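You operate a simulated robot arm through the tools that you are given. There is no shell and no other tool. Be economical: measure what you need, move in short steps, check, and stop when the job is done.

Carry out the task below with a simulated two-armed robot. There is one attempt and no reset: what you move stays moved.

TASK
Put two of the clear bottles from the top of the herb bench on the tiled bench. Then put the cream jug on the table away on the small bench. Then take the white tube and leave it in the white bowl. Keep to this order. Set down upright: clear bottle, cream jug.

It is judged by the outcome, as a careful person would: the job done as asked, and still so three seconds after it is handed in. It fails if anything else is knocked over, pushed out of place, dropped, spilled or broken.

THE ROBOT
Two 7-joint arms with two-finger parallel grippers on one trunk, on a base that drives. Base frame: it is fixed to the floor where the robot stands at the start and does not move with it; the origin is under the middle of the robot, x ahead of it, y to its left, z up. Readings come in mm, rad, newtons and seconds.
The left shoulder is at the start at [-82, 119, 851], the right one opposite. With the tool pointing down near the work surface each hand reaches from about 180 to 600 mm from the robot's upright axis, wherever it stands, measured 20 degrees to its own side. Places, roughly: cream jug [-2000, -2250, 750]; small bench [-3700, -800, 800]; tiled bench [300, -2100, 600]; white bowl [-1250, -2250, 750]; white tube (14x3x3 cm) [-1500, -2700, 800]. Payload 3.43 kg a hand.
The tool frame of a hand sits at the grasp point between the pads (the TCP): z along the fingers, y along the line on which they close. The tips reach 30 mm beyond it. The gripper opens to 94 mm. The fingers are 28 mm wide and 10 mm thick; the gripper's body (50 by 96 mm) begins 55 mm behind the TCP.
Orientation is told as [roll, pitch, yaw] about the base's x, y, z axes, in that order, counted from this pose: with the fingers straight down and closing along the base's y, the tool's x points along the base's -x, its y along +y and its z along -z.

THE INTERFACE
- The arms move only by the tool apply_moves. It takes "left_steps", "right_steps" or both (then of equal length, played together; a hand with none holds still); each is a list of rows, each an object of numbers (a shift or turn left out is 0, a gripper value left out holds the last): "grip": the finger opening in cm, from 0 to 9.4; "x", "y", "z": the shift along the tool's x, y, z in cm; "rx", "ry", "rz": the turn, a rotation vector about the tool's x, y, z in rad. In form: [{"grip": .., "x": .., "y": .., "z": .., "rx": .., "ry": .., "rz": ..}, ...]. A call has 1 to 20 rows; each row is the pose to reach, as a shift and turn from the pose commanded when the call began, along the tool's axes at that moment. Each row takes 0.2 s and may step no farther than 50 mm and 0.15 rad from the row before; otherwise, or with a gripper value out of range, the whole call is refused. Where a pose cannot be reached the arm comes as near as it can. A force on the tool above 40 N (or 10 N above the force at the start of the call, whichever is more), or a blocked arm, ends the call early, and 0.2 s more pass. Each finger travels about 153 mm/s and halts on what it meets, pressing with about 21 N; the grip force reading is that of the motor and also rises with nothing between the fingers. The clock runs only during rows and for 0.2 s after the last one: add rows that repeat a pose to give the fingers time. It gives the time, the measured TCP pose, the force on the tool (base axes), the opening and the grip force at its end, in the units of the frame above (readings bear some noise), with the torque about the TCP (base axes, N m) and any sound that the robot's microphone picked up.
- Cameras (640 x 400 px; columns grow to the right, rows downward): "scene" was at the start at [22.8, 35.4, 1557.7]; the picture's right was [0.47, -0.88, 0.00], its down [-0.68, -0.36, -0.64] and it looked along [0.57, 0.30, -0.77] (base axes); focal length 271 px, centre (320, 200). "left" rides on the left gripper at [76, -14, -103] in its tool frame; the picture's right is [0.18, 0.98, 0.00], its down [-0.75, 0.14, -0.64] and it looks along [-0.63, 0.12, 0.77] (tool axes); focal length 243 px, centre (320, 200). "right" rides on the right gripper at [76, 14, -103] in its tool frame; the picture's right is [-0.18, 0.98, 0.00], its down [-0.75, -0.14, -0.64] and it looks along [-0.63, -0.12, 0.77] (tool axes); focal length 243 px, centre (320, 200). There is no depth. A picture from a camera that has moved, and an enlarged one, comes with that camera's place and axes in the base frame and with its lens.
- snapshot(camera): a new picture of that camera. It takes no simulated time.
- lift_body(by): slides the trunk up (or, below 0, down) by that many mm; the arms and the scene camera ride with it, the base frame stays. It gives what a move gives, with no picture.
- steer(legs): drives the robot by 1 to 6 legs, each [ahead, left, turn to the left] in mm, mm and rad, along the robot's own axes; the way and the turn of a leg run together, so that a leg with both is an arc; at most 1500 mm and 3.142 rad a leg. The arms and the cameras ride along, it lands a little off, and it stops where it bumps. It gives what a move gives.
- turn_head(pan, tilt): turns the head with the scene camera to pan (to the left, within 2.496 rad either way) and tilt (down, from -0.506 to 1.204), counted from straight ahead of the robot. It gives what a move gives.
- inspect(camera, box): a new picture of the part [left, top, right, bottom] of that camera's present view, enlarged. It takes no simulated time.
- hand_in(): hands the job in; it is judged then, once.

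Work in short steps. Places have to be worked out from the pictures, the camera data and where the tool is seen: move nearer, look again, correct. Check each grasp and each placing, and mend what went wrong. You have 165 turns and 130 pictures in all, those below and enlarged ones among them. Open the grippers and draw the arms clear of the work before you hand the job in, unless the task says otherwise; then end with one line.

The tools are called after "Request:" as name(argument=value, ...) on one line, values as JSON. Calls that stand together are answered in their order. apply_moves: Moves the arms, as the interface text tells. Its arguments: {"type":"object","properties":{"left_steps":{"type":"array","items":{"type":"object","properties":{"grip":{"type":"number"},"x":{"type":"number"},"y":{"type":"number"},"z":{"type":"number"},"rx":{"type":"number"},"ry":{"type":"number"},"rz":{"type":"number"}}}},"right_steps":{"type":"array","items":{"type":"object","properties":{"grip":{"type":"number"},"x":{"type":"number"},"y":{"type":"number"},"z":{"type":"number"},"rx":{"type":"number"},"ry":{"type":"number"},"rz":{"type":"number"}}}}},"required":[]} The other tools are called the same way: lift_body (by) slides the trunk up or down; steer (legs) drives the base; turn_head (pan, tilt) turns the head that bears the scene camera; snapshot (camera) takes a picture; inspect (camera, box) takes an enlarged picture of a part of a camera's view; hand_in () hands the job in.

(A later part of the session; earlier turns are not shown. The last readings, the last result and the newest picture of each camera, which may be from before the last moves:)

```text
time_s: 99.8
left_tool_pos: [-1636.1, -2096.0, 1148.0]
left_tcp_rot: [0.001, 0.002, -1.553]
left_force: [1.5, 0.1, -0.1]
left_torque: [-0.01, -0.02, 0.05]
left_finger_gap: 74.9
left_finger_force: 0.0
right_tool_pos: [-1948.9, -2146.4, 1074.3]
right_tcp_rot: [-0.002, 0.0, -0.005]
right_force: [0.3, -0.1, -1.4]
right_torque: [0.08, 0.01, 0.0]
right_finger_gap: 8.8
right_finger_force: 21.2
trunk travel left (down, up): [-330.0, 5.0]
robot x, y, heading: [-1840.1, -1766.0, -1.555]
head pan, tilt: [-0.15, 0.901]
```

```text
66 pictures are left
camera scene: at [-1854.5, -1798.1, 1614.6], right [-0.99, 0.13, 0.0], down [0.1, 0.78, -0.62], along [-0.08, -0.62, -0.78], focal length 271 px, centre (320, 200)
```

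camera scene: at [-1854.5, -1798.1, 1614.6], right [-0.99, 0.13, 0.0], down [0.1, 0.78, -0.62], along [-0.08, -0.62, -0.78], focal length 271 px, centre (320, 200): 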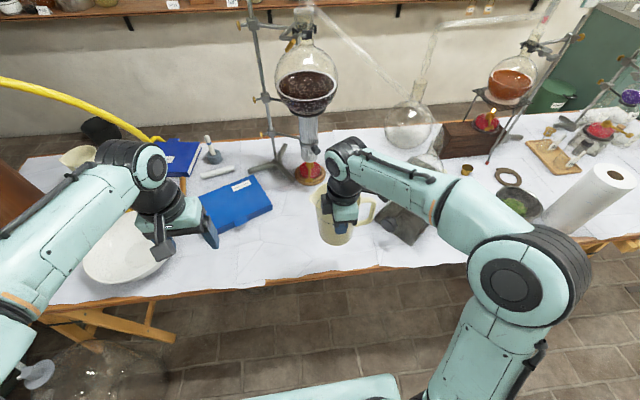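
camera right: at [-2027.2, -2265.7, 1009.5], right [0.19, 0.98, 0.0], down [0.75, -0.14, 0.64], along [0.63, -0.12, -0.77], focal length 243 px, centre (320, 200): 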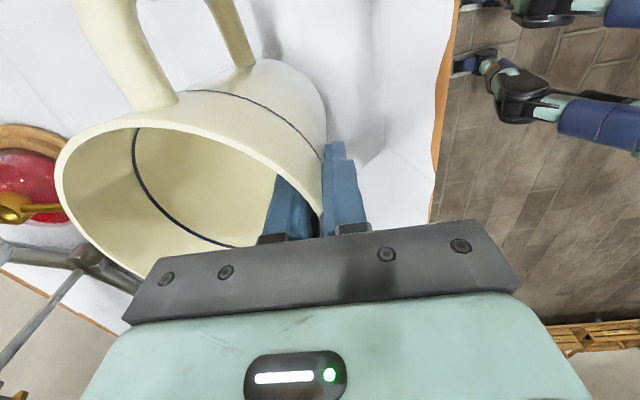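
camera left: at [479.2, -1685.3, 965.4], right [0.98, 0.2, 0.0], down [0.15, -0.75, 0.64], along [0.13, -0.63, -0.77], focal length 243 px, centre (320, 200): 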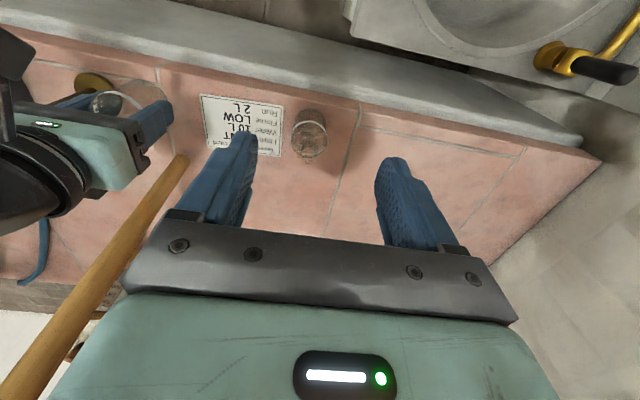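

Back away from the table and look to the right, toward the small bench.

Request:
steer(legs=[[-280, 0, 0]])

Request:
turn_head(pan=-1.75, tilt=0.45)

Request:
snapshot(camera="scene")

```text
time_s: 101.7
left_tool_pos: [-1641.1, -1816.9, 1148.0]
left_tcp_rot: [-0.001, -0.001, -1.557]
left_force: [0.3, 0.6, 0.1]
left_torque: [-0.03, 0.01, -0.03]
left_finger_gap: 74.9
left_finger_force: 0.1
right_tool_pos: [-1955.0, -1866.6, 1074.8]
right_tcp_rot: [-0.002, -0.001, -0.005]
right_force: [-0.3, 0.3, -1.2]
right_torque: [0.07, 0.0, 0.0]
right_finger_gap: 8.8
right_finger_force: 20.4
trunk travel left (down, up): [-330.0, 5.0]
robot x, y, heading: [-1845.4, -1486.8, -1.558]
head pan, tilt: [-0.15, 0.901]
```

```text
time_s: 103.4
left_tool_pos: [-1641.4, -1816.7, 1148.8]
left_tcp_rot: [0.0, 0.0, -1.557]
left_force: [-0.5, 0.2, 0.8]
left_torque: [0.03, -0.04, 0.0]
left_finger_gap: 74.9
left_finger_force: 0.0
right_tool_pos: [-1955.6, -1866.1, 1075.0]
right_tcp_rot: [-0.002, 0.0, -0.004]
right_force: [-1.4, 0.5, -2.2]
right_torque: [0.07, -0.02, 0.0]
right_finger_gap: 8.7
right_finger_force: 21.1
trunk travel left (down, up): [-330.0, 5.0]
robot x, y, heading: [-1848.5, -1485.8, -1.559]
head pan, tilt: [-1.751, 0.45]
```

```text
65 pictures are left
camera scene: at [-1939.5, -1427.8, 1652.9], right [0.16, 0.99, 0.0], down [0.43, -0.07, -0.9], along [-0.89, 0.15, -0.44], focal length 271 px, centre (320, 200)
```

scene: 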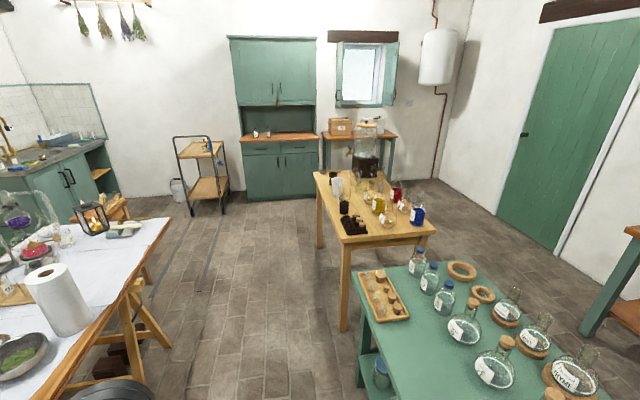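

The small bench is the wooden one at centre. Zooming for free space.

Request:
inspect(camera="scene", box=[300, 140, 460, 260])

```text
3.33 times, centred on (380, 200) of scene
camera zoom: at [-1939.5, -1427.8, 1652.9], right [0.16, 0.99, 0.0], down [0.43, -0.07, -0.9], along [-0.89, 0.15, -0.44], focal length 904 px, centre (120, 200)
```

zoom: 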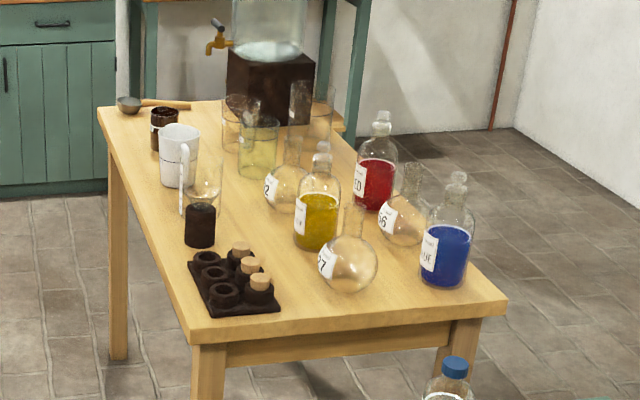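

Free spot on the small bench: about (−3530,−895), reachable from its −y side. Strafe along the aisle first, then turn around there.

Request:
steer(legs=[[135, 0, 0], [0, -1400, 0], [0, -390, 0]])

```text
time_s: 120.5
left_tool_pos: [-3428.4, -2005.0, 1149.0]
left_tcp_rot: [0.001, -0.001, -1.516]
left_force: [0.4, -0.4, -0.3]
left_torque: [0.0, -0.02, -0.02]
left_finger_gap: 74.9
left_finger_force: 0.0
right_tool_pos: [-3740.7, -2066.8, 1074.3]
right_tcp_rot: [0.0, -0.001, 0.035]
right_force: [-0.1, -0.2, -0.5]
right_torque: [0.08, 0.04, -0.04]
right_finger_gap: 8.7
right_finger_force: 21.0
trunk travel left (down, up): [-330.0, 5.0]
robot x, y, heading: [-3645.4, -1682.9, -1.514]
head pan, tilt: [-1.751, 0.45]
```

Back a little and turn around to face the small bench.

Request:
steer(legs=[[-60, 0, 0], [0, 0, 3.085]])

Request:
turn_head(pan=0, tilt=0.7)

Request:
snapshot(camera="scene")

```text
time_s: 128.5
left_tool_pos: [-3828.8, -1276.7, 1146.7]
left_tcp_rot: [-0.001, 0.001, 1.498]
left_force: [0.9, -0.5, 0.6]
left_torque: [0.01, -0.01, -0.01]
left_finger_gap: 75.2
left_finger_force: 0.0
right_tool_pos: [-3512.2, -1253.0, 1074.6]
right_tcp_rot: [-0.003, 0.0, 3.051]
right_force: [0.5, -0.1, -1.2]
right_torque: [-0.01, 0.02, -0.03]
right_finger_gap: 8.6
right_finger_force: 20.7
trunk travel left (down, up): [-330.0, 5.0]
robot x, y, heading: [-3650.9, -1622.8, 1.497]
head pan, tilt: [-1.751, 0.45]
```

```text
time_s: 130.3
left_tool_pos: [-3829.5, -1275.2, 1148.1]
left_tcp_rot: [-0.001, 0.001, 1.499]
left_force: [-0.3, 0.2, 0.0]
left_torque: [0.02, -0.01, -0.02]
left_finger_gap: 75.2
left_finger_force: 0.0
right_tool_pos: [-3512.3, -1253.3, 1075.0]
right_tcp_rot: [-0.001, 0.0, 3.051]
right_force: [0.6, 0.0, -1.0]
right_torque: [-0.06, 0.06, -0.01]
right_finger_gap: 8.5
right_finger_force: 20.5
trunk travel left (down, up): [-330.0, 5.0]
robot x, y, heading: [-3653.0, -1621.9, 1.499]
head pan, tilt: [0.0, 0.7]
```

```text
63 pictures are left
camera scene: at [-3650.2, -1583.0, 1630.8], right [1.0, -0.07, 0.0], down [-0.05, -0.64, -0.76], along [0.05, 0.76, -0.64], focal length 271 px, centre (320, 200)
```

scene: 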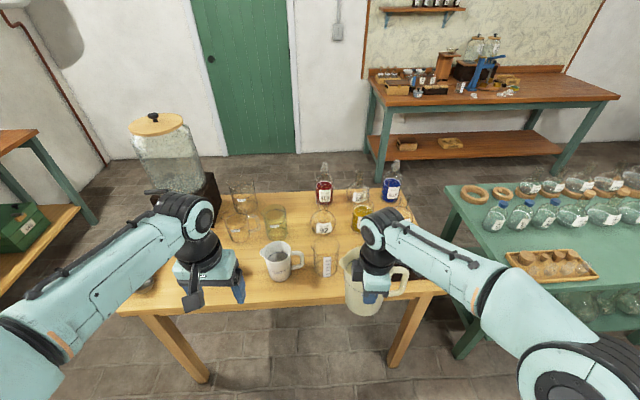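

Request:
inspect(camera="scene", box=[190, 150, 450, 330])

Request:
snapshot(camera="right")

Request:
snapshot(camera="left")

```text
2.22 times, centred on (320, 240) of scene
camera zoom: at [-3650.2, -1583.0, 1630.8], right [1.0, -0.07, 0.0], down [-0.05, -0.64, -0.76], along [0.05, 0.76, -0.64], focal length 603 px, centre (320, 111)
```

zoom: 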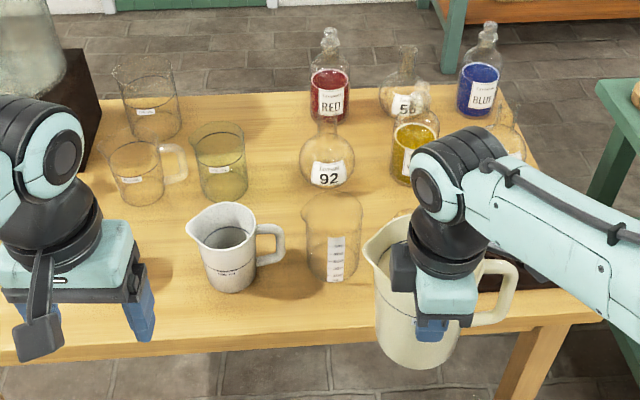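

```text
61 pictures are left
camera right: at [-3438.1, -1275.5, 1177.9], right [-0.27, -0.96, 0.0], down [-0.74, 0.21, 0.64], along [-0.62, 0.18, -0.77], focal length 243 px, centre (320, 200)
```

right: 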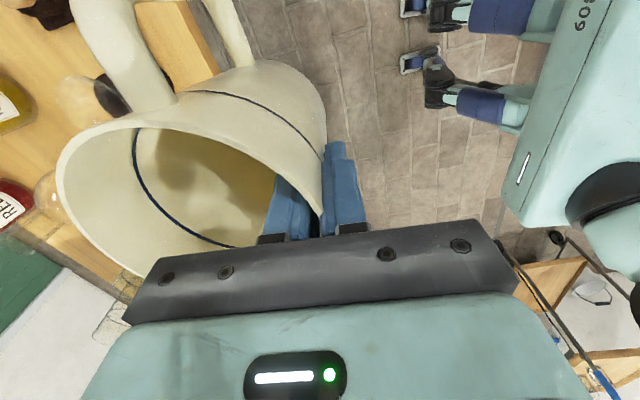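

```text
60 pictures are left
camera left: at [-3820.1, -1353.0, 1251.4], right [-0.99, -0.11, 0.0], down [-0.09, 0.76, 0.64], along [-0.07, 0.64, -0.77], focal length 243 px, centre (320, 200)
```

left: 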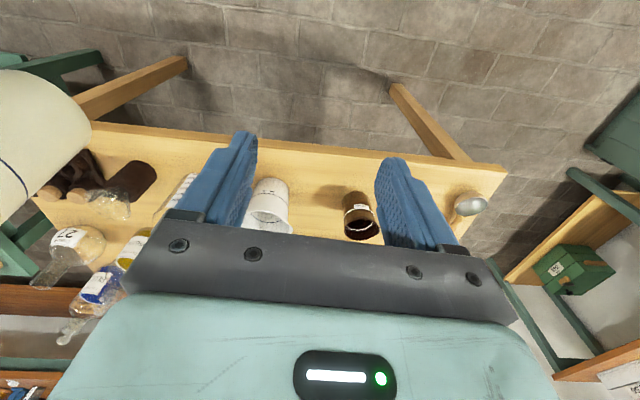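

The free spot is best centred at about (−3508,−892) between beaker, flask 92, yellow and dark bottles. Raise the jug 6 cm, square up and drive closer.

Request:
apply_moves(right_steps=[{"z": -3}, {"z": -6}, {"z": -6}])

Request:
steer(legs=[[0, 0, 0.072], [195, -31, 0]])

Request:
snapshot(camera="scene")

Request:
snapshot(camera="right")

```text
time_s: 131.1
left_tool_pos: [-3829.2, -1276.1, 1147.6]
left_tcp_rot: [0.0, 0.0, 1.499]
left_force: [0.5, 0.1, 0.0]
left_torque: [0.0, 0.01, 0.0]
left_finger_gap: 75.0
left_finger_force: 0.1
right_tool_pos: [-3511.0, -1253.0, 1134.7]
right_tcp_rot: [0.0, 0.001, 3.05]
right_force: [-0.2, 0.1, -1.2]
right_torque: [-0.06, 0.02, 0.0]
right_finger_gap: 8.9
right_finger_force: 21.4
trunk travel left (down, up): [-330.0, 5.0]
robot x, y, heading: [-3650.5, -1621.3, 1.499]
head pan, tilt: [0.0, 0.7]
```

```text
time_s: 133.1
left_tool_pos: [-3824.0, -1095.9, 1148.8]
left_tcp_rot: [0.0, 0.0, 1.57]
left_force: [0.4, -0.5, 0.5]
left_torque: [-0.01, 0.01, -0.03]
left_finger_gap: 74.9
left_finger_force: 0.1
right_tool_pos: [-3508.6, -1051.5, 1135.0]
right_tcp_rot: [-0.001, 0.001, 3.122]
right_force: [0.4, -0.4, -1.3]
right_torque: [-0.06, -0.01, -0.03]
right_finger_gap: 8.7
right_finger_force: 21.1
trunk travel left (down, up): [-330.0, 5.0]
robot x, y, heading: [-3621.6, -1428.5, 1.572]
head pan, tilt: [0.0, 0.7]
```

```text
59 pictures are left
camera scene: at [-3622.7, -1389.6, 1630.5], right [1.0, 0.0, 0.0], down [0.0, -0.64, -0.77], along [0.0, 0.77, -0.64], focal length 271 px, centre (320, 200)
```

scene: 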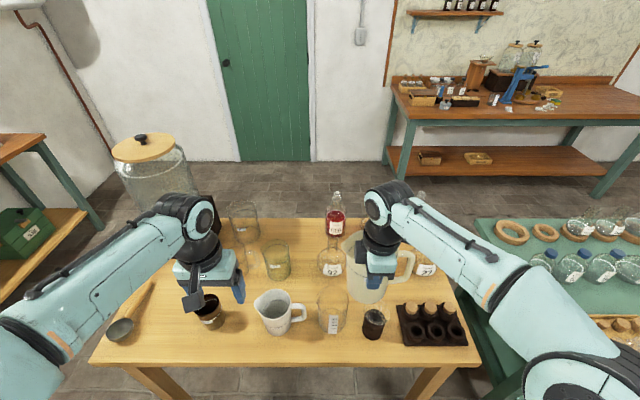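

```text
58 pictures are left
camera right: at [-3432.4, -1067.1, 1237.6], right [-0.2, -0.98, 0.0], down [-0.75, 0.15, 0.64], along [-0.63, 0.13, -0.77], focal length 243 px, centre (320, 200)
```

right: 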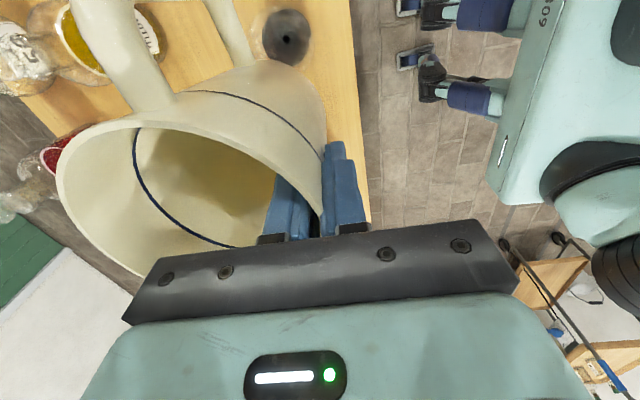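

Refined layout gives target jug centre (−3498,−905). Move the hand ahead at height, then begin lowering to jug bottom ≈ 30 mm above the bench.

Request:
apply_moves(right_steps=[{"x": 0.2, "y": -3}, {"x": 0.5, "y": -6}, {"x": 0.7, "y": -9}, {"x": 0.7, "y": -9}, {"x": 0.7, "y": -9, "z": 4}, {"x": 0.7, "y": -9, "z": 8}, {"x": 0.7, "y": -9, "z": 8}])

Request:
snapshot(camera="scene")

Request:
inspect(camera="scene", box=[290, 210, 450, 350])

Request:
snapshot(camera="left")

```text
time_s: 134.7
left_tool_pos: [-3823.1, -1095.4, 1148.2]
left_tcp_rot: [-0.001, 0.0, 1.57]
left_force: [-0.1, 0.1, -0.2]
left_torque: [-0.01, -0.03, -0.05]
left_finger_gap: 75.1
left_finger_force: 0.0
right_tool_pos: [-3499.7, -961.0, 1053.8]
right_tcp_rot: [-0.001, 0.0, 3.121]
right_force: [-0.1, 0.3, -1.4]
right_torque: [-0.06, 0.05, 0.01]
right_finger_gap: 8.9
right_finger_force: 20.8
trunk travel left (down, up): [-330.0, 5.0]
robot x, y, heading: [-3622.4, -1425.1, 1.569]
head pan, tilt: [0.0, 0.7]
```

```text
57 pictures are left
camera scene: at [-3622.8, -1389.4, 1630.8], right [1.0, 0.0, 0.0], down [0.0, -0.64, -0.77], along [0.0, 0.77, -0.64], focal length 271 px, centre (320, 200)
```

scene: 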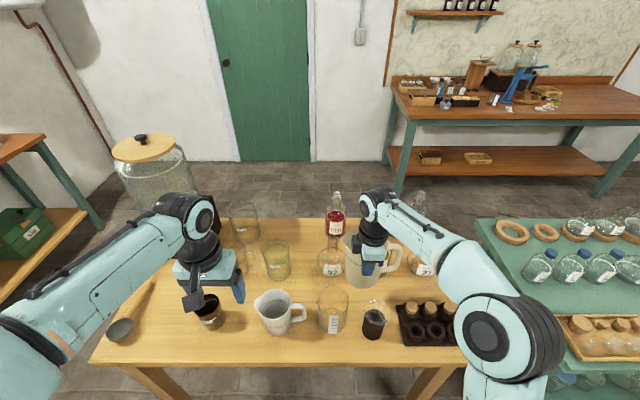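

```text
2.86 times, centred on (370, 280) of scene
camera zoom: at [-3622.8, -1389.4, 1630.8], right [1.0, 0.0, 0.0], down [0.0, -0.64, -0.77], along [0.0, 0.77, -0.64], focal length 775 px, centre (177, -29)
```

zoom: 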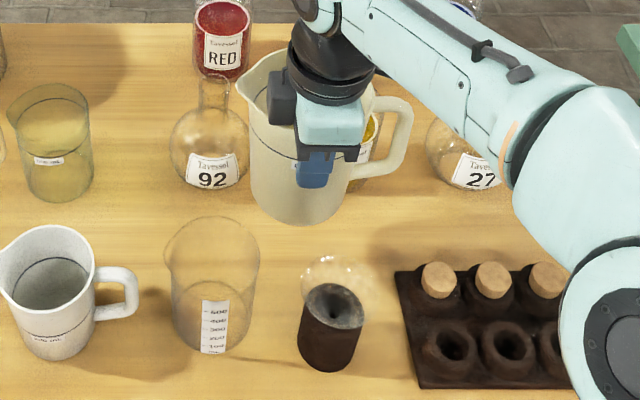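

```text
55 pictures are left
camera left: at [-3808.6, -1172.3, 1251.5], right [-0.98, -0.18, 0.0], down [-0.14, 0.75, 0.64], along [-0.12, 0.63, -0.77], focal length 243 px, centre (320, 200)
```

left: 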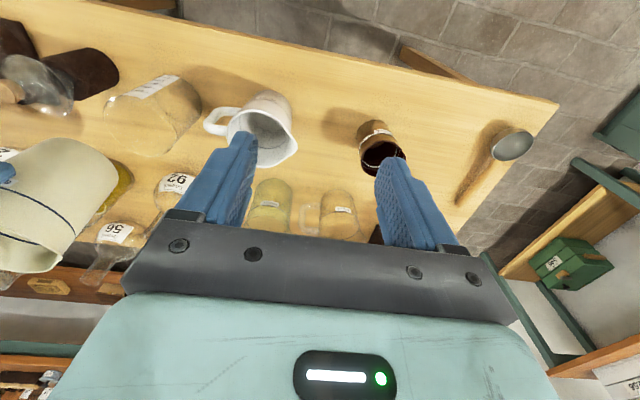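

Refined radii suggest (−3495,−893) for best clearance (≥25 mm all round). Shift 11 mm and lower to TCP z 968.

Request:
apply_moves(right_steps=[{"x": 0.3, "y": -1.1}, {"x": 0.3, "y": -1.1, "z": 3}, {"x": 0.3, "y": -1.1, "z": 6}, {"x": 0.3, "y": -1.1, "z": 8.6}, {"x": 0.3, "y": -1.1, "z": 8.6}])

Request:
inspect(camera="scene", box=[290, 210, 450, 350])

Request:
snapshot(camera="right")

```text
time_s: 135.9
left_tool_pos: [-3822.9, -1095.2, 1148.5]
left_tcp_rot: [0.0, 0.0, 1.572]
left_force: [-0.5, -0.3, -0.2]
left_torque: [0.02, 0.03, -0.01]
left_finger_gap: 75.0
left_finger_force: 0.1
right_tool_pos: [-3496.2, -949.0, 969.2]
right_tcp_rot: [-0.001, 0.0, 3.123]
right_force: [0.1, 0.0, -1.3]
right_torque: [-0.06, 0.01, -0.01]
right_finger_gap: 8.7
right_finger_force: 21.4
trunk travel left (down, up): [-330.0, 5.0]
robot x, y, heading: [-3619.0, -1430.0, 1.569]
head pan, tilt: [0.0, 0.7]
```

```text
2.86 times, centred on (370, 280) of scene
camera zoom: at [-3622.8, -1389.3, 1630.8], right [1.0, 0.0, 0.0], down [0.0, -0.64, -0.76], along [0.0, 0.76, -0.64], focal length 775 px, centre (177, -29)
```

zoom: 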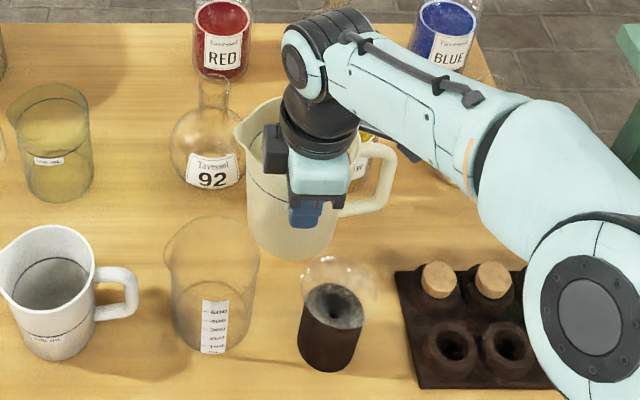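

```text
53 pictures are left
camera right: at [-3421.3, -965.8, 1071.3], right [-0.2, -0.98, 0.0], down [-0.75, 0.15, 0.64], along [-0.63, 0.13, -0.77], focal length 243 px, centre (320, 200)
```

right: 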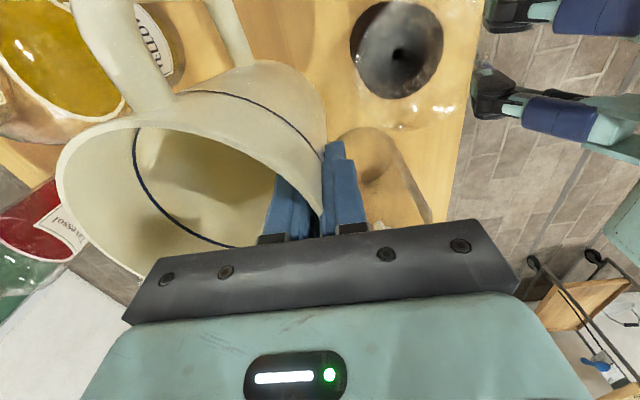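

Clear all round. Lower toward contact in small steps.

Request:
apply_moves(right_steps=[{"z": 0.8}, {"z": 1.6}, {"z": 2}, {"z": 2}])

Request:
apply_moves(right_steps=[{"z": 0.2}, {"z": 0.4}, {"z": 0.6}])

```text
time_s: 136.9
left_tool_pos: [-3823.3, -1095.6, 1148.1]
left_tcp_rot: [0.0, 0.0, 1.569]
left_force: [0.3, -0.2, 0.4]
left_torque: [-0.03, 0.02, 0.02]
left_finger_gap: 74.8
left_finger_force: 0.1
right_tool_pos: [-3496.7, -948.3, 948.7]
right_tcp_rot: [-0.005, 0.0, 3.122]
right_force: [-0.1, 0.4, -1.3]
right_torque: [-0.07, 0.02, 0.02]
right_finger_gap: 8.6
right_finger_force: 21.1
trunk travel left (down, up): [-330.0, 5.0]
robot x, y, heading: [-3619.8, -1430.3, 1.569]
head pan, tilt: [0.0, 0.7]
```

```text
time_s: 137.7
left_tool_pos: [-3824.5, -1094.9, 1148.1]
left_tcp_rot: [0.0, -0.001, 1.57]
left_force: [-0.6, 0.8, -0.2]
left_torque: [-0.01, 0.04, 0.0]
left_finger_gap: 75.3
left_finger_force: 0.1
right_tool_pos: [-3496.4, -949.1, 941.7]
right_tcp_rot: [0.0, 0.002, 3.122]
right_force: [-0.4, -0.2, -1.0]
right_torque: [-0.07, 0.03, -0.02]
right_finger_gap: 8.9
right_finger_force: 20.8
trunk travel left (down, up): [-330.0, 5.0]
robot x, y, heading: [-3623.3, -1423.3, 1.571]
head pan, tilt: [0.0, 0.7]
```

Request:
inspect(camera="scene", box=[330, 220, 420, 320])

Request:
apply_moves(right_steps=[{"z": 0.2}, {"z": 0.4}, {"z": 0.5}])

Request:
apply_moves(right_steps=[{"z": 0.2}, {"z": 0.4}, {"z": 0.5}])

```text
4.00 times, centred on (375, 270) of scene
camera zoom: at [-3622.7, -1389.1, 1630.8], right [1.0, 0.0, 0.0], down [0.0, -0.64, -0.76], along [0.0, 0.76, -0.64], focal length 1085 px, centre (100, -80)
```

zoom: 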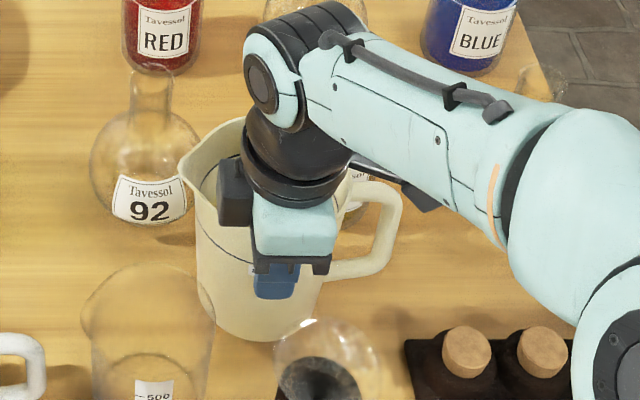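

```text
time_s: 138.5
left_tool_pos: [-3822.3, -1095.9, 1148.4]
left_tcp_rot: [-0.001, 0.0, 1.571]
left_force: [0.7, 0.3, -0.8]
left_torque: [-0.01, -0.01, -0.02]
left_finger_gap: 75.1
left_finger_force: 0.0
right_tool_pos: [-3496.6, -949.8, 936.2]
right_tcp_rot: [-0.002, -0.001, 3.122]
right_force: [-0.3, -0.1, -0.8]
right_torque: [-0.05, 0.01, 0.02]
right_finger_gap: 8.7
right_finger_force: 20.8
trunk travel left (down, up): [-330.0, 5.0]
robot x, y, heading: [-3623.3, -1425.9, 1.572]
head pan, tilt: [0.0, 0.7]
```

```text
time_s: 139.3
left_tool_pos: [-3823.9, -1096.2, 1148.1]
left_tcp_rot: [-0.001, 0.0, 1.571]
left_force: [0.0, -0.3, -0.1]
left_torque: [0.02, 0.03, -0.01]
left_finger_gap: 75.0
left_finger_force: 0.0
right_tool_pos: [-3495.9, -947.3, 933.4]
right_tcp_rot: [-0.001, 0.0, 3.122]
right_force: [0.0, -0.2, -2.1]
right_torque: [-0.06, 0.02, -0.01]
right_finger_gap: 8.8
right_finger_force: 20.7
trunk travel left (down, up): [-330.0, 5.0]
robot x, y, heading: [-3622.9, -1428.8, 1.57]
head pan, tilt: [0.0, 0.7]
```

Still in air; continuing in 5 mm steps with checks.

Request:
apply_moves(right_steps=[{"z": 0.2}, {"z": 0.4}, {"z": 0.5}])

Request:
apply_moves(right_steps=[{"z": 0.15}, {"z": 0.3}, {"z": 0.4}])

Request:
apply_moves(right_steps=[{"z": 0.15}, {"z": 0.3}, {"z": 0.4}])

```text
time_s: 140.1
left_tool_pos: [-3823.0, -1096.6, 1148.5]
left_tcp_rot: [0.001, 0.001, 1.57]
left_force: [-0.5, 1.0, 0.2]
left_torque: [-0.01, 0.01, 0.0]
left_finger_gap: 74.8
left_finger_force: 0.1
right_tool_pos: [-3496.8, -949.2, 928.0]
right_tcp_rot: [-0.003, 0.0, 3.122]
right_force: [0.4, -0.4, -1.5]
right_torque: [-0.05, 0.01, 0.02]
right_finger_gap: 9.0
right_finger_force: 21.0
trunk travel left (down, up): [-330.0, 5.0]
robot x, y, heading: [-3619.9, -1427.8, 1.571]
head pan, tilt: [0.0, 0.7]
```

```text
time_s: 140.9
left_tool_pos: [-3823.5, -1095.3, 1148.1]
left_tcp_rot: [-0.001, 0.0, 1.57]
left_force: [-0.4, 0.2, 0.1]
left_torque: [-0.01, -0.01, -0.01]
left_finger_gap: 75.0
left_finger_force: 0.0
right_tool_pos: [-3494.8, -948.5, 924.1]
right_tcp_rot: [-0.001, 0.0, 3.123]
right_force: [1.2, 0.0, -1.6]
right_torque: [-0.07, 0.0, 0.03]
right_finger_gap: 8.9
right_finger_force: 21.2
trunk travel left (down, up): [-330.0, 5.0]
robot x, y, heading: [-3622.4, -1429.4, 1.57]
head pan, tilt: [0.0, 0.7]
```

```text
time_s: 141.7
left_tool_pos: [-3822.6, -1095.2, 1147.6]
left_tcp_rot: [0.0, 0.0, 1.57]
left_force: [0.4, 0.0, 0.2]
left_torque: [-0.03, -0.01, -0.01]
left_finger_gap: 74.9
left_finger_force: 0.1
right_tool_pos: [-3495.2, -948.8, 919.2]
right_tcp_rot: [0.0, 0.002, 3.121]
right_force: [-0.4, -0.2, -0.5]
right_torque: [-0.08, 0.04, -0.03]
right_finger_gap: 8.8
right_finger_force: 20.6
trunk travel left (down, up): [-330.0, 5.0]
robot x, y, heading: [-3621.2, -1429.4, 1.565]
head pan, tilt: [0.0, 0.7]
```

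Request:
apply_moves(right_steps=[{"z": 0.15}, {"z": 0.3}, {"z": 0.4}])

Request:
apply_moves(right_steps=[{"z": 0.15}, {"z": 0.3}, {"z": 0.4}])

Request:
inspect(camera="scene", box=[330, 220, 420, 320])

```text
time_s: 142.5
left_tool_pos: [-3823.3, -1096.2, 1147.5]
left_tcp_rot: [-0.001, -0.001, 1.57]
left_force: [-0.2, -0.6, -0.4]
left_torque: [0.01, 0.02, -0.01]
left_finger_gap: 74.9
left_finger_force: 0.2
right_tool_pos: [-3496.5, -949.4, 917.7]
right_tcp_rot: [-0.004, 0.0, 3.122]
right_force: [-0.2, -4.0, 7.1]
right_torque: [0.33, -0.03, -0.08]
right_finger_gap: 8.6
right_finger_force: 20.8
trunk travel left (down, up): [-330.0, 5.0]
robot x, y, heading: [-3620.5, -1430.6, 1.573]
head pan, tilt: [0.0, 0.7]
```

```text
time_s: 143.3
left_tool_pos: [-3822.8, -1097.5, 1147.9]
left_tcp_rot: [-0.001, -0.002, 1.57]
left_force: [0.0, 0.7, 0.2]
left_torque: [0.01, -0.01, -0.02]
left_finger_gap: 74.9
left_finger_force: 0.2
right_tool_pos: [-3495.4, -949.8, 913.8]
right_tcp_rot: [-0.004, 0.001, 3.122]
right_force: [0.8, -5.9, 17.4]
right_torque: [0.91, -0.01, -0.04]
right_finger_gap: 9.8
right_finger_force: 21.1
trunk travel left (down, up): [-330.0, 5.0]
robot x, y, heading: [-3621.8, -1425.2, 1.571]
head pan, tilt: [0.0, 0.7]
```

```text
4.00 times, centred on (375, 270) of scene
camera zoom: at [-3623.1, -1391.9, 1630.9], right [1.0, 0.0, 0.0], down [0.0, -0.64, -0.77], along [0.0, 0.77, -0.64], focal length 1085 px, centre (100, -80)
```

zoom: 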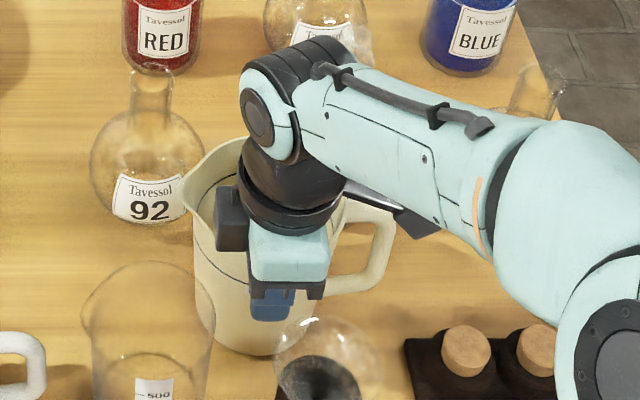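

Contact: the jug base is on the bench and it is rotating back flat (same as its original stance). Opening gently.

Request:
apply_moves(right_steps=[{"z": 0.1, "grip": 1.2}, {"z": 0.1, "grip": 1.6}, {"z": 0.1, "grip": 2.4}, {"z": 0.1, "grip": 3.4}, {"z": 0.1, "grip": 4}, {"z": 0.1, "grip": 4}])

Request:
snapshot(camera="right")

Request:
inspect(camera="scene", box=[330, 220, 420, 320])

```text
time_s: 144.7
left_tool_pos: [-3823.7, -1095.6, 1148.4]
left_tcp_rot: [0.001, 0.0, 1.57]
left_force: [-0.1, 1.0, -0.1]
left_torque: [-0.02, 0.02, -0.02]
left_finger_gap: 75.0
left_finger_force: 0.0
right_tool_pos: [-3495.9, -949.1, 909.1]
right_tcp_rot: [-0.002, 0.0, 3.122]
right_force: [0.0, 0.2, -0.7]
right_torque: [0.0, -0.01, 0.02]
right_finger_gap: 40.1
right_finger_force: 0.1
trunk travel left (down, up): [-330.0, 5.0]
robot x, y, heading: [-3624.6, -1427.4, 1.572]
head pan, tilt: [0.0, 0.7]
```

```text
50 pictures are left
camera right: at [-3420.6, -966.2, 1013.7], right [-0.2, -0.98, 0.0], down [-0.75, 0.15, 0.64], along [-0.63, 0.13, -0.77], focal length 243 px, centre (320, 200)
```

right: 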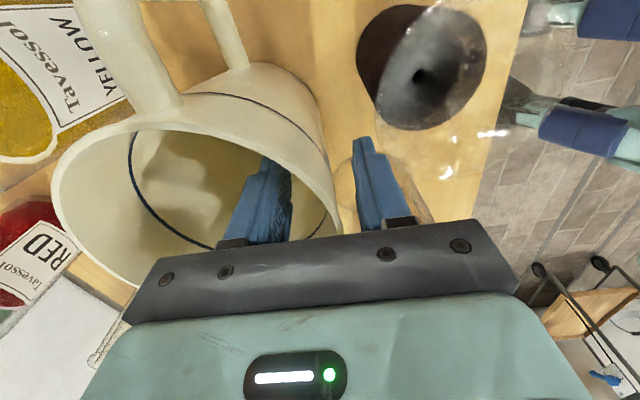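

```text
4.00 times, centred on (375, 270) of scene
camera zoom: at [-3622.8, -1389.3, 1630.8], right [1.0, 0.0, 0.0], down [0.0, -0.64, -0.76], along [0.0, 0.76, -0.64], focal length 1085 px, centre (100, -80)
```

zoom: 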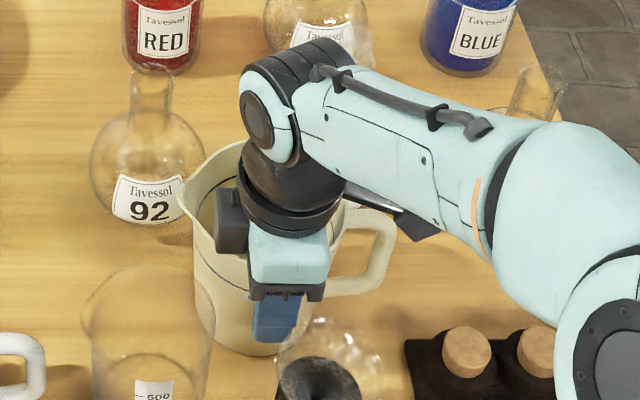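

Released and standing. Raise the hand straight up and look.

Request:
apply_moves(right_steps=[{"z": -2}, {"z": -5}, {"z": -9}, {"z": -13}, {"z": -17}, {"z": -20}, {"z": -20, "y": 4}, {"z": -20, "y": 8}, {"z": -20, "y": 12}, {"z": -20, "y": 12}])

Request:
inspect(camera="scene", box=[290, 210, 450, 350])

```text
time_s: 146.9
left_tool_pos: [-3822.4, -1095.1, 1148.4]
left_tcp_rot: [0.0, 0.0, 1.571]
left_force: [0.4, 0.3, 0.7]
left_torque: [0.01, 0.0, 0.04]
left_finger_gap: 74.9
left_finger_force: 0.0
right_tool_pos: [-3498.2, -1069.4, 1110.5]
right_tcp_rot: [-0.001, -0.001, 3.121]
right_force: [0.6, 0.7, -0.6]
right_torque: [-0.04, -0.01, -0.01]
right_finger_gap: 39.9
right_finger_force: 0.1
trunk travel left (down, up): [-330.0, 5.0]
robot x, y, heading: [-3623.5, -1430.3, 1.568]
head pan, tilt: [0.0, 0.7]
```

```text
2.86 times, centred on (370, 280) of scene
camera zoom: at [-3622.8, -1388.6, 1630.8], right [1.0, 0.0, 0.0], down [0.0, -0.64, -0.76], along [0.0, 0.76, -0.64], focal length 775 px, centre (177, -29)
```

zoom: 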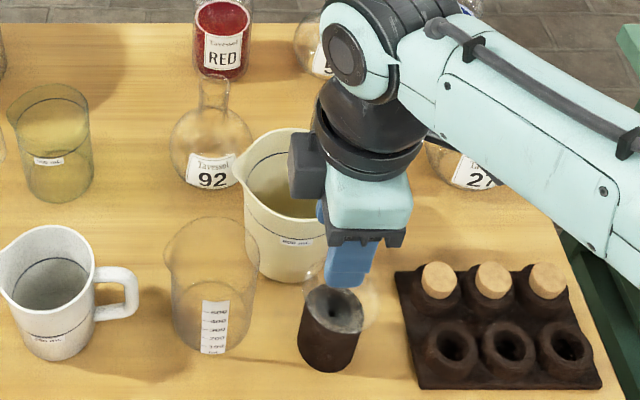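

The jug stands upright with clearance. Now go for the white tube: back up, turn around, and drive back along the aisle to x ≈ −1700.

Request:
steer(legs=[[-200, 0, 0], [0, 0, 3.14], [0, 1400, 0], [0, 520, 0]])

Request:
turn_head(pan=0.2, tilt=0.65)

Request:
snapshot(camera="scene")

```text
time_s: 172.7
left_tool_pos: [-1487.7, -1837.5, 1147.9]
left_tcp_rot: [0.0, -0.001, -1.514]
left_force: [0.1, 0.7, 0.5]
left_torque: [0.03, -0.03, 0.0]
left_finger_gap: 74.9
left_finger_force: 0.1
right_tool_pos: [-1810.9, -1881.3, 1109.6]
right_tcp_rot: [-0.004, -0.001, 0.036]
right_force: [-0.3, -0.6, 0.1]
right_torque: [-0.02, 0.04, -0.01]
right_finger_gap: 40.1
right_finger_force: 0.0
trunk travel left (down, up): [-330.0, 5.0]
robot x, y, heading: [-1706.5, -1516.5, -1.514]
head pan, tilt: [0.0, 0.7]
```

```text
time_s: 173.4
left_tool_pos: [-1487.0, -1838.8, 1147.5]
left_tcp_rot: [-0.001, 0.001, -1.516]
left_force: [-0.4, 0.4, -0.7]
left_torque: [-0.01, 0.01, 0.01]
left_finger_gap: 75.0
left_finger_force: 0.2
right_tool_pos: [-1810.9, -1883.0, 1111.0]
right_tcp_rot: [-0.002, 0.0, 0.039]
right_force: [-0.4, -0.4, -0.6]
right_torque: [0.01, -0.03, -0.05]
right_finger_gap: 40.1
right_finger_force: 0.0
trunk travel left (down, up): [-330.0, 5.0]
robot x, y, heading: [-1706.4, -1517.0, -1.509]
head pan, tilt: [0.201, 0.649]
```

```text
47 pictures are left
camera scene: at [-1688.4, -1556.5, 1635.1], right [-0.97, -0.25, 0.0], down [-0.15, 0.58, -0.8], along [0.2, -0.77, -0.6], focal length 271 px, centre (320, 200)
```

scene: 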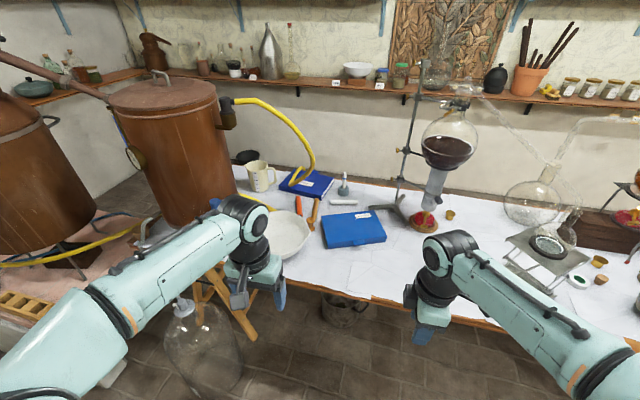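

Zoom on the tube to measure it from here.

Request:
inspect(camera="scene", box=[280, 160, 400, 260])

Request:
apply_moves(left_steps=[{"rz": 0.14}, {"rz": 0.28}, {"rz": 0.42}, {"rz": 0.56}, {"rz": 0.7}, {"rz": 0.84}, {"rz": 0.98}, {"rz": 1.12}, {"rz": 1.26}, {"rz": 1.4}, {"rz": 1.52}, {"rz": 1.52}])

```text
4.00 times, centred on (340, 210) of scene
camera zoom: at [-1688.4, -1556.5, 1635.1], right [-0.97, -0.25, 0.0], down [-0.15, 0.58, -0.8], along [0.2, -0.77, -0.6], focal length 1085 px, centre (240, 160)
```

zoom: 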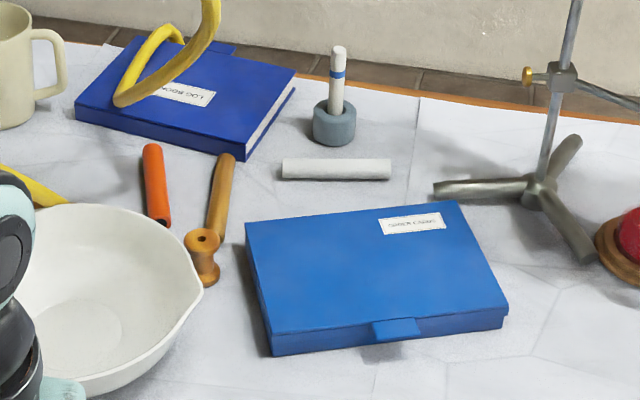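

```text
time_s: 176.0
left_tool_pos: [-1487.6, -1837.9, 1147.2]
left_tcp_rot: [-0.001, 0.0, -3.037]
left_force: [-0.4, -0.5, -0.2]
left_torque: [-0.02, -0.01, -0.01]
left_finger_gap: 74.7
left_finger_force: 0.0
right_tool_pos: [-1809.7, -1882.2, 1110.1]
right_tcp_rot: [-0.002, 0.002, 0.037]
right_force: [0.0, -0.4, 0.3]
right_torque: [0.01, -0.01, 0.03]
right_finger_gap: 40.3
right_finger_force: 0.1
trunk travel left (down, up): [-330.0, 5.0]
robot x, y, heading: [-1709.4, -1514.3, -1.516]
head pan, tilt: [0.201, 0.649]
```

Tube centre ≈ (−1516,−2700), axis ~0.2 rad off base x. Square up and approach partway, then check torso clearance to the table edge.

Request:
steer(legs=[[0, 0, -0.055], [430, 0, 0]])

Request:
turn_head(pan=0.0, tilt=1.2)

Request:
snapshot(camera="scene")

Request:
snapshot(camera="left")

```text
time_s: 179.0
left_tool_pos: [-1507.2, -2278.6, 1148.0]
left_tcp_rot: [-0.001, 0.0, -3.096]
left_force: [-0.5, 0.0, -0.5]
left_torque: [0.01, 0.01, 0.02]
left_finger_gap: 75.0
left_finger_force: 0.0
right_tool_pos: [-1833.4, -2304.6, 1110.8]
right_tcp_rot: [-0.003, 0.0, -0.025]
right_force: [0.7, -0.4, 0.2]
right_torque: [-0.02, 0.0, 0.0]
right_finger_gap: 39.9
right_finger_force: 0.0
trunk travel left (down, up): [-330.0, 5.0]
robot x, y, heading: [-1710.5, -1944.3, -1.576]
head pan, tilt: [0.201, 0.649]
```

```text
time_s: 180.0
left_tool_pos: [-1507.6, -2279.2, 1148.8]
left_tcp_rot: [0.0, 0.0, -3.095]
left_force: [-0.3, 1.1, 0.5]
left_torque: [0.0, 0.01, -0.02]
left_finger_gap: 74.8
left_finger_force: 0.1
right_tool_pos: [-1832.2, -2303.9, 1110.2]
right_tcp_rot: [-0.002, -0.001, -0.026]
right_force: [-0.3, 0.3, 0.3]
right_torque: [-0.01, 0.02, 0.04]
right_finger_gap: 40.2
right_finger_force: 0.0
trunk travel left (down, up): [-330.0, 5.0]
robot x, y, heading: [-1706.6, -1941.4, -1.577]
head pan, tilt: [0.0, 1.201]
```

```text
45 pictures are left
camera scene: at [-1708.8, -1956.4, 1594.8], right [-1.0, 0.01, 0.0], down [0.01, 0.93, -0.36], along [0.0, -0.36, -0.93], focal length 271 px, centre (320, 200)
```

scene: 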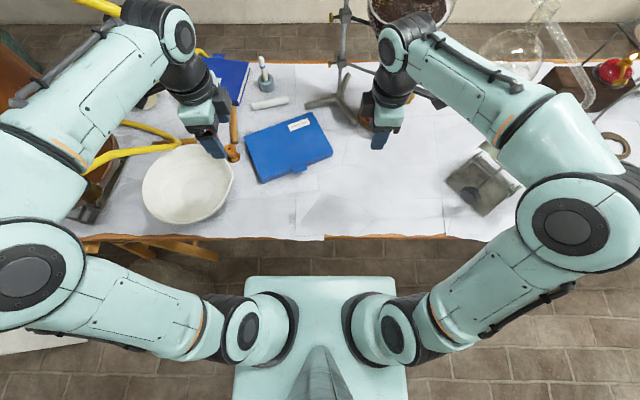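

```text
44 pictures are left
camera left: at [-1432.2, -2261.5, 1251.4], right [0.23, -0.97, 0.0], down [-0.75, -0.17, 0.64], along [-0.62, -0.15, -0.77], focal length 243 px, centre (320, 200)
```

left: 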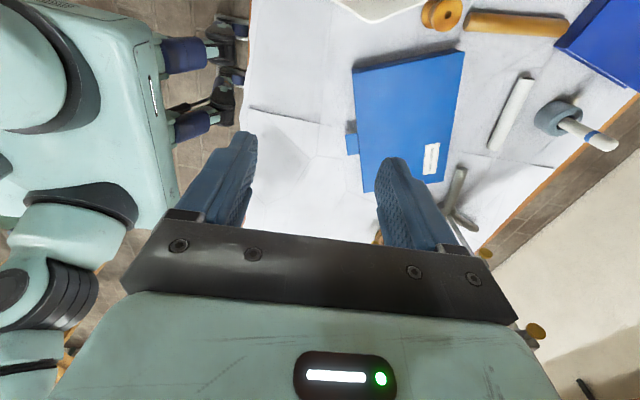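

The torso front is about 75 mm ahead of the axis and the table edge at y ≈ −2162, so I can only get to about y −2065. Drive there carefully and then test the left arm's reach at a safe height.

Request:
steer(legs=[[90, 25, 0.0]])

Request:
snapshot(camera="scene")

```text
time_s: 181.1
left_tool_pos: [-1483.5, -2368.3, 1147.0]
left_tcp_rot: [0.0, 0.001, -3.095]
left_force: [-0.1, -0.2, 0.1]
left_torque: [0.02, -0.02, 0.03]
left_finger_gap: 75.0
left_finger_force: 0.0
right_tool_pos: [-1808.5, -2394.3, 1110.8]
right_tcp_rot: [-0.001, 0.0, -0.025]
right_force: [-0.9, -0.1, -0.6]
right_torque: [0.01, 0.01, 0.0]
right_finger_gap: 40.1
right_finger_force: 0.1
trunk travel left (down, up): [-330.0, 5.0]
robot x, y, heading: [-1681.4, -2035.8, -1.575]
head pan, tilt: [0.0, 1.201]
```

```text
43 pictures are left
camera scene: at [-1684.7, -2046.9, 1594.5], right [-1.0, 0.01, 0.0], down [0.0, 0.93, -0.36], along [0.0, -0.36, -0.93], focal length 271 px, centre (320, 200)
```

scene: 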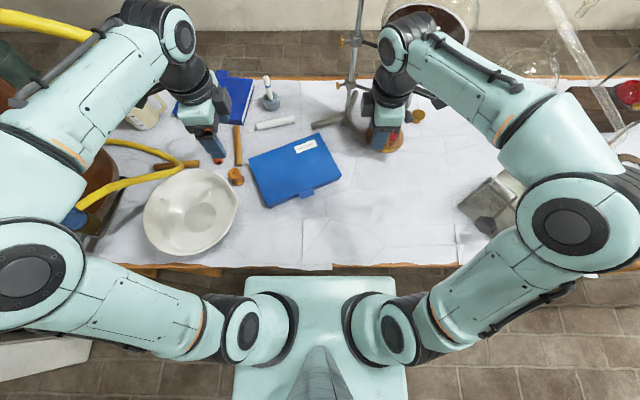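

Retract the right hand away from the glassware stand and extend the left hand forward at a safe height (z ≈ 950) to test reach.

Request:
apply_moves(left_steps=[{"x": -0.6, "y": 3.7, "z": 2.8}, {"x": -1.2, "y": 7.4, "z": 5.6}, {"x": -1.9, "y": 11.1, "z": 8.4}, {"x": -2.5, "y": 14.8, "z": 11.2}, {"x": -3.1, "y": 18.5, "z": 14}, {"x": -3.8, "y": 22.3, "z": 17}, {"x": -4.4, "y": 26, "z": 20}, {"x": -4.4, "y": 26, "z": 20}], right_steps=[{"y": 2}, {"y": 4}, {"y": 6}, {"y": 8}, {"y": 10}, {"y": 12}, {"y": 12}, {"y": 12}])

Request:
snapshot(camera="scene")

Request:
snapshot(camera="left")

```text
time_s: 182.9
left_tool_pos: [-1515.1, -2626.7, 947.9]
left_tcp_rot: [-0.001, -0.001, -3.096]
left_force: [0.2, -0.1, -0.8]
left_torque: [-0.04, -0.01, 0.03]
left_finger_gap: 75.2
left_finger_force: 0.0
left hand out of reach, approached as far as the arm can: row 7, 8
right_tool_pos: [-1804.9, -2272.5, 1109.9]
right_tcp_rot: [-0.003, 0.001, -0.025]
right_force: [0.1, 1.0, -0.1]
right_torque: [0.0, 0.02, 0.02]
right_finger_gap: 40.1
right_finger_force: 0.1
trunk travel left (down, up): [-330.0, 5.0]
robot x, y, heading: [-1680.7, -2036.1, -1.575]
head pan, tilt: [0.0, 1.201]
```

```text
42 pictures are left
camera scene: at [-1684.4, -2046.5, 1594.8], right [-1.0, 0.0, 0.0], down [0.0, 0.93, -0.36], along [0.0, -0.36, -0.93], focal length 271 px, centre (320, 200)
```

scene: 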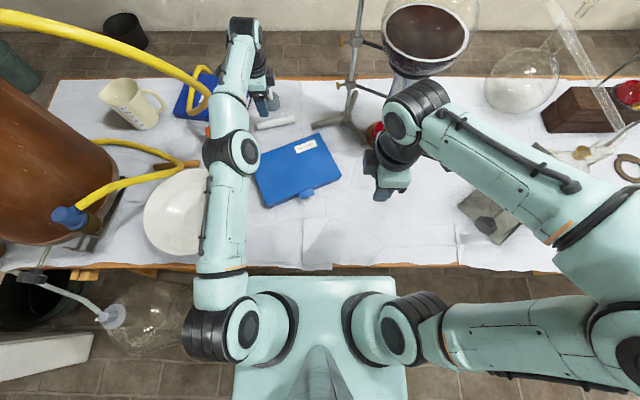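

```text
41 pictures are left
camera left: at [-1439.5, -2609.9, 1051.0], right [0.23, -0.97, 0.0], down [-0.75, -0.17, 0.64], along [-0.62, -0.15, -0.77], focal length 243 px, centre (320, 200)
```

left: 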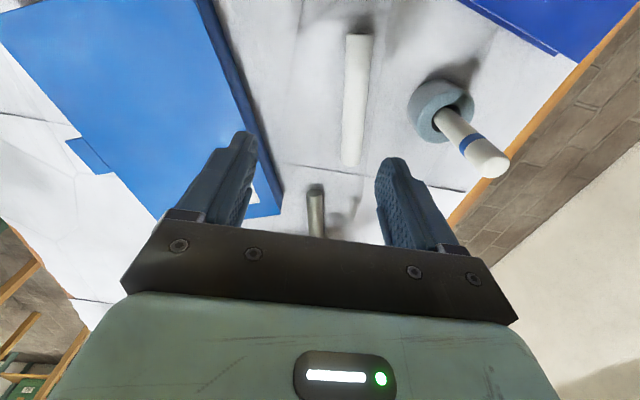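

The arm reaches y −2627 at z 948; going 35 mm further with the base should do. Tube measured: centre ≈ (−1525,−2683), axis angle ≈ 0.28 rad. Inch the base forward.

Request:
steer(legs=[[35, 0, 0]])

Request:
apply_moves(left_steps=[{"rz": -0.12, "z": 3}, {"rz": -0.236, "z": 6}, {"rz": -0.236, "z": 9}, {"rz": -0.236, "z": 9}])

Request:
snapshot(camera="left")

```text
time_s: 183.8
left_tool_pos: [-1515.8, -2660.6, 947.3]
left_tcp_rot: [0.0, 0.0, -3.095]
left_force: [0.1, -0.2, -1.1]
left_torque: [0.0, -0.01, 0.01]
left_finger_gap: 75.0
left_finger_force: 0.0
right_tool_pos: [-1805.0, -2305.2, 1109.5]
right_tcp_rot: [-0.001, -0.001, -0.023]
right_force: [-0.5, 0.5, 0.2]
right_torque: [-0.02, 0.0, -0.01]
right_finger_gap: 40.1
right_finger_force: 0.0
trunk travel left (down, up): [-330.0, 5.0]
robot x, y, heading: [-1683.4, -2069.9, -1.571]
head pan, tilt: [0.0, 1.201]
```

```text
time_s: 184.8
left_tool_pos: [-1514.3, -2661.8, 856.5]
left_tcp_rot: [0.002, -0.002, -2.859]
left_force: [0.5, -0.5, -0.4]
left_torque: [0.01, -0.04, 0.02]
left_finger_gap: 74.9
left_finger_force: 0.1
right_tool_pos: [-1806.0, -2306.3, 1109.9]
right_tcp_rot: [-0.001, 0.001, -0.023]
right_force: [0.0, 0.3, 0.5]
right_torque: [-0.01, -0.03, -0.02]
right_finger_gap: 39.8
right_finger_force: 0.0
trunk travel left (down, up): [-330.0, 5.0]
robot x, y, heading: [-1682.6, -2068.6, -1.574]
head pan, tilt: [0.0, 1.201]
```

```text
40 pictures are left
camera left: at [-1445.6, -2628.2, 960.9], right [0.45, -0.89, 0.0], down [-0.68, -0.35, 0.64], along [-0.57, -0.29, -0.77], focal length 243 px, centre (320, 200)
```

left: 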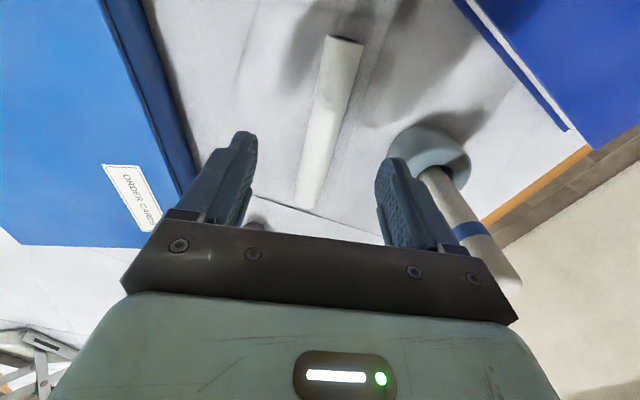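

Tube is aligned within ~5 mm. Adjust, narrow the gap to 55 mm (clear of the pen holder) and lower to TCP z ≈ 800.

Request:
apply_moves(left_steps=[{"x": -0.7, "y": 0.3, "grip": 5.5}, {"x": -1.3, "y": 0.5}, {"x": -1.3, "y": 0.5, "z": 2}, {"x": -1.3, "y": 0.5, "z": 4}, {"x": -1.3, "y": 0.5, "z": 5.5}, {"x": -1.3, "y": 0.5, "z": 5.5}])

Request:
snapshot(camera="left")

Request:
inspect(camera="scene", box=[190, 60, 350, 180])

```text
time_s: 186.2
left_tool_pos: [-1525.5, -2668.1, 803.3]
left_tcp_rot: [0.0, -0.001, -2.86]
left_force: [0.4, 0.6, -0.1]
left_torque: [-0.02, 0.02, 0.03]
left_finger_gap: 55.0
left_finger_force: 0.2
left hand out of reach, approached as far as the arm can: row 4, 5
right_tool_pos: [-1806.0, -2308.3, 1110.2]
right_tcp_rot: [-0.002, 0.0, -0.025]
right_force: [0.1, -0.4, -0.8]
right_torque: [0.0, -0.02, -0.04]
right_finger_gap: 40.0
right_finger_force: 0.1
trunk travel left (down, up): [-330.0, 5.0]
robot x, y, heading: [-1682.2, -2068.2, -1.575]
head pan, tilt: [0.0, 1.201]
```

```text
39 pictures are left
camera left: at [-1456.2, -2633.6, 905.9], right [0.45, -0.89, 0.0], down [-0.68, -0.34, 0.64], along [-0.57, -0.29, -0.77], focal length 243 px, centre (320, 200)
```

left: 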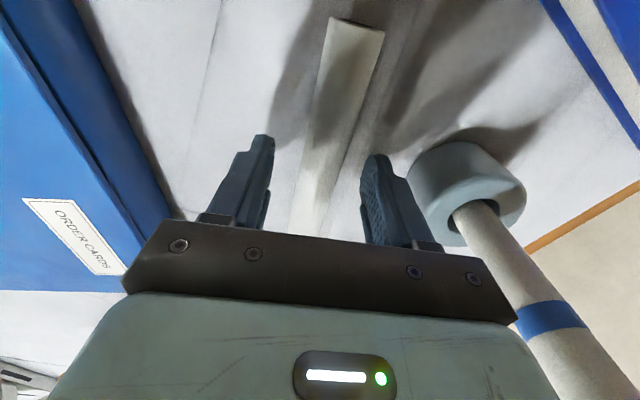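

```text
3.33 times, centred on (270, 120) of scene
camera zoom: at [-1684.8, -2081.8, 1594.8], right [-1.0, 0.0, 0.0], down [0.0, 0.93, -0.36], along [0.0, -0.36, -0.93], focal length 904 px, centre (487, 467)
```

zoom: 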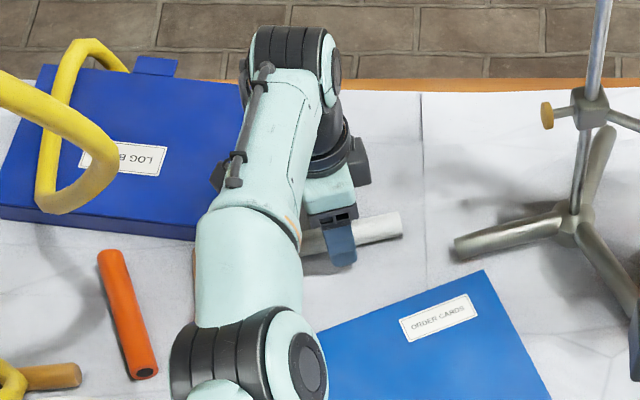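

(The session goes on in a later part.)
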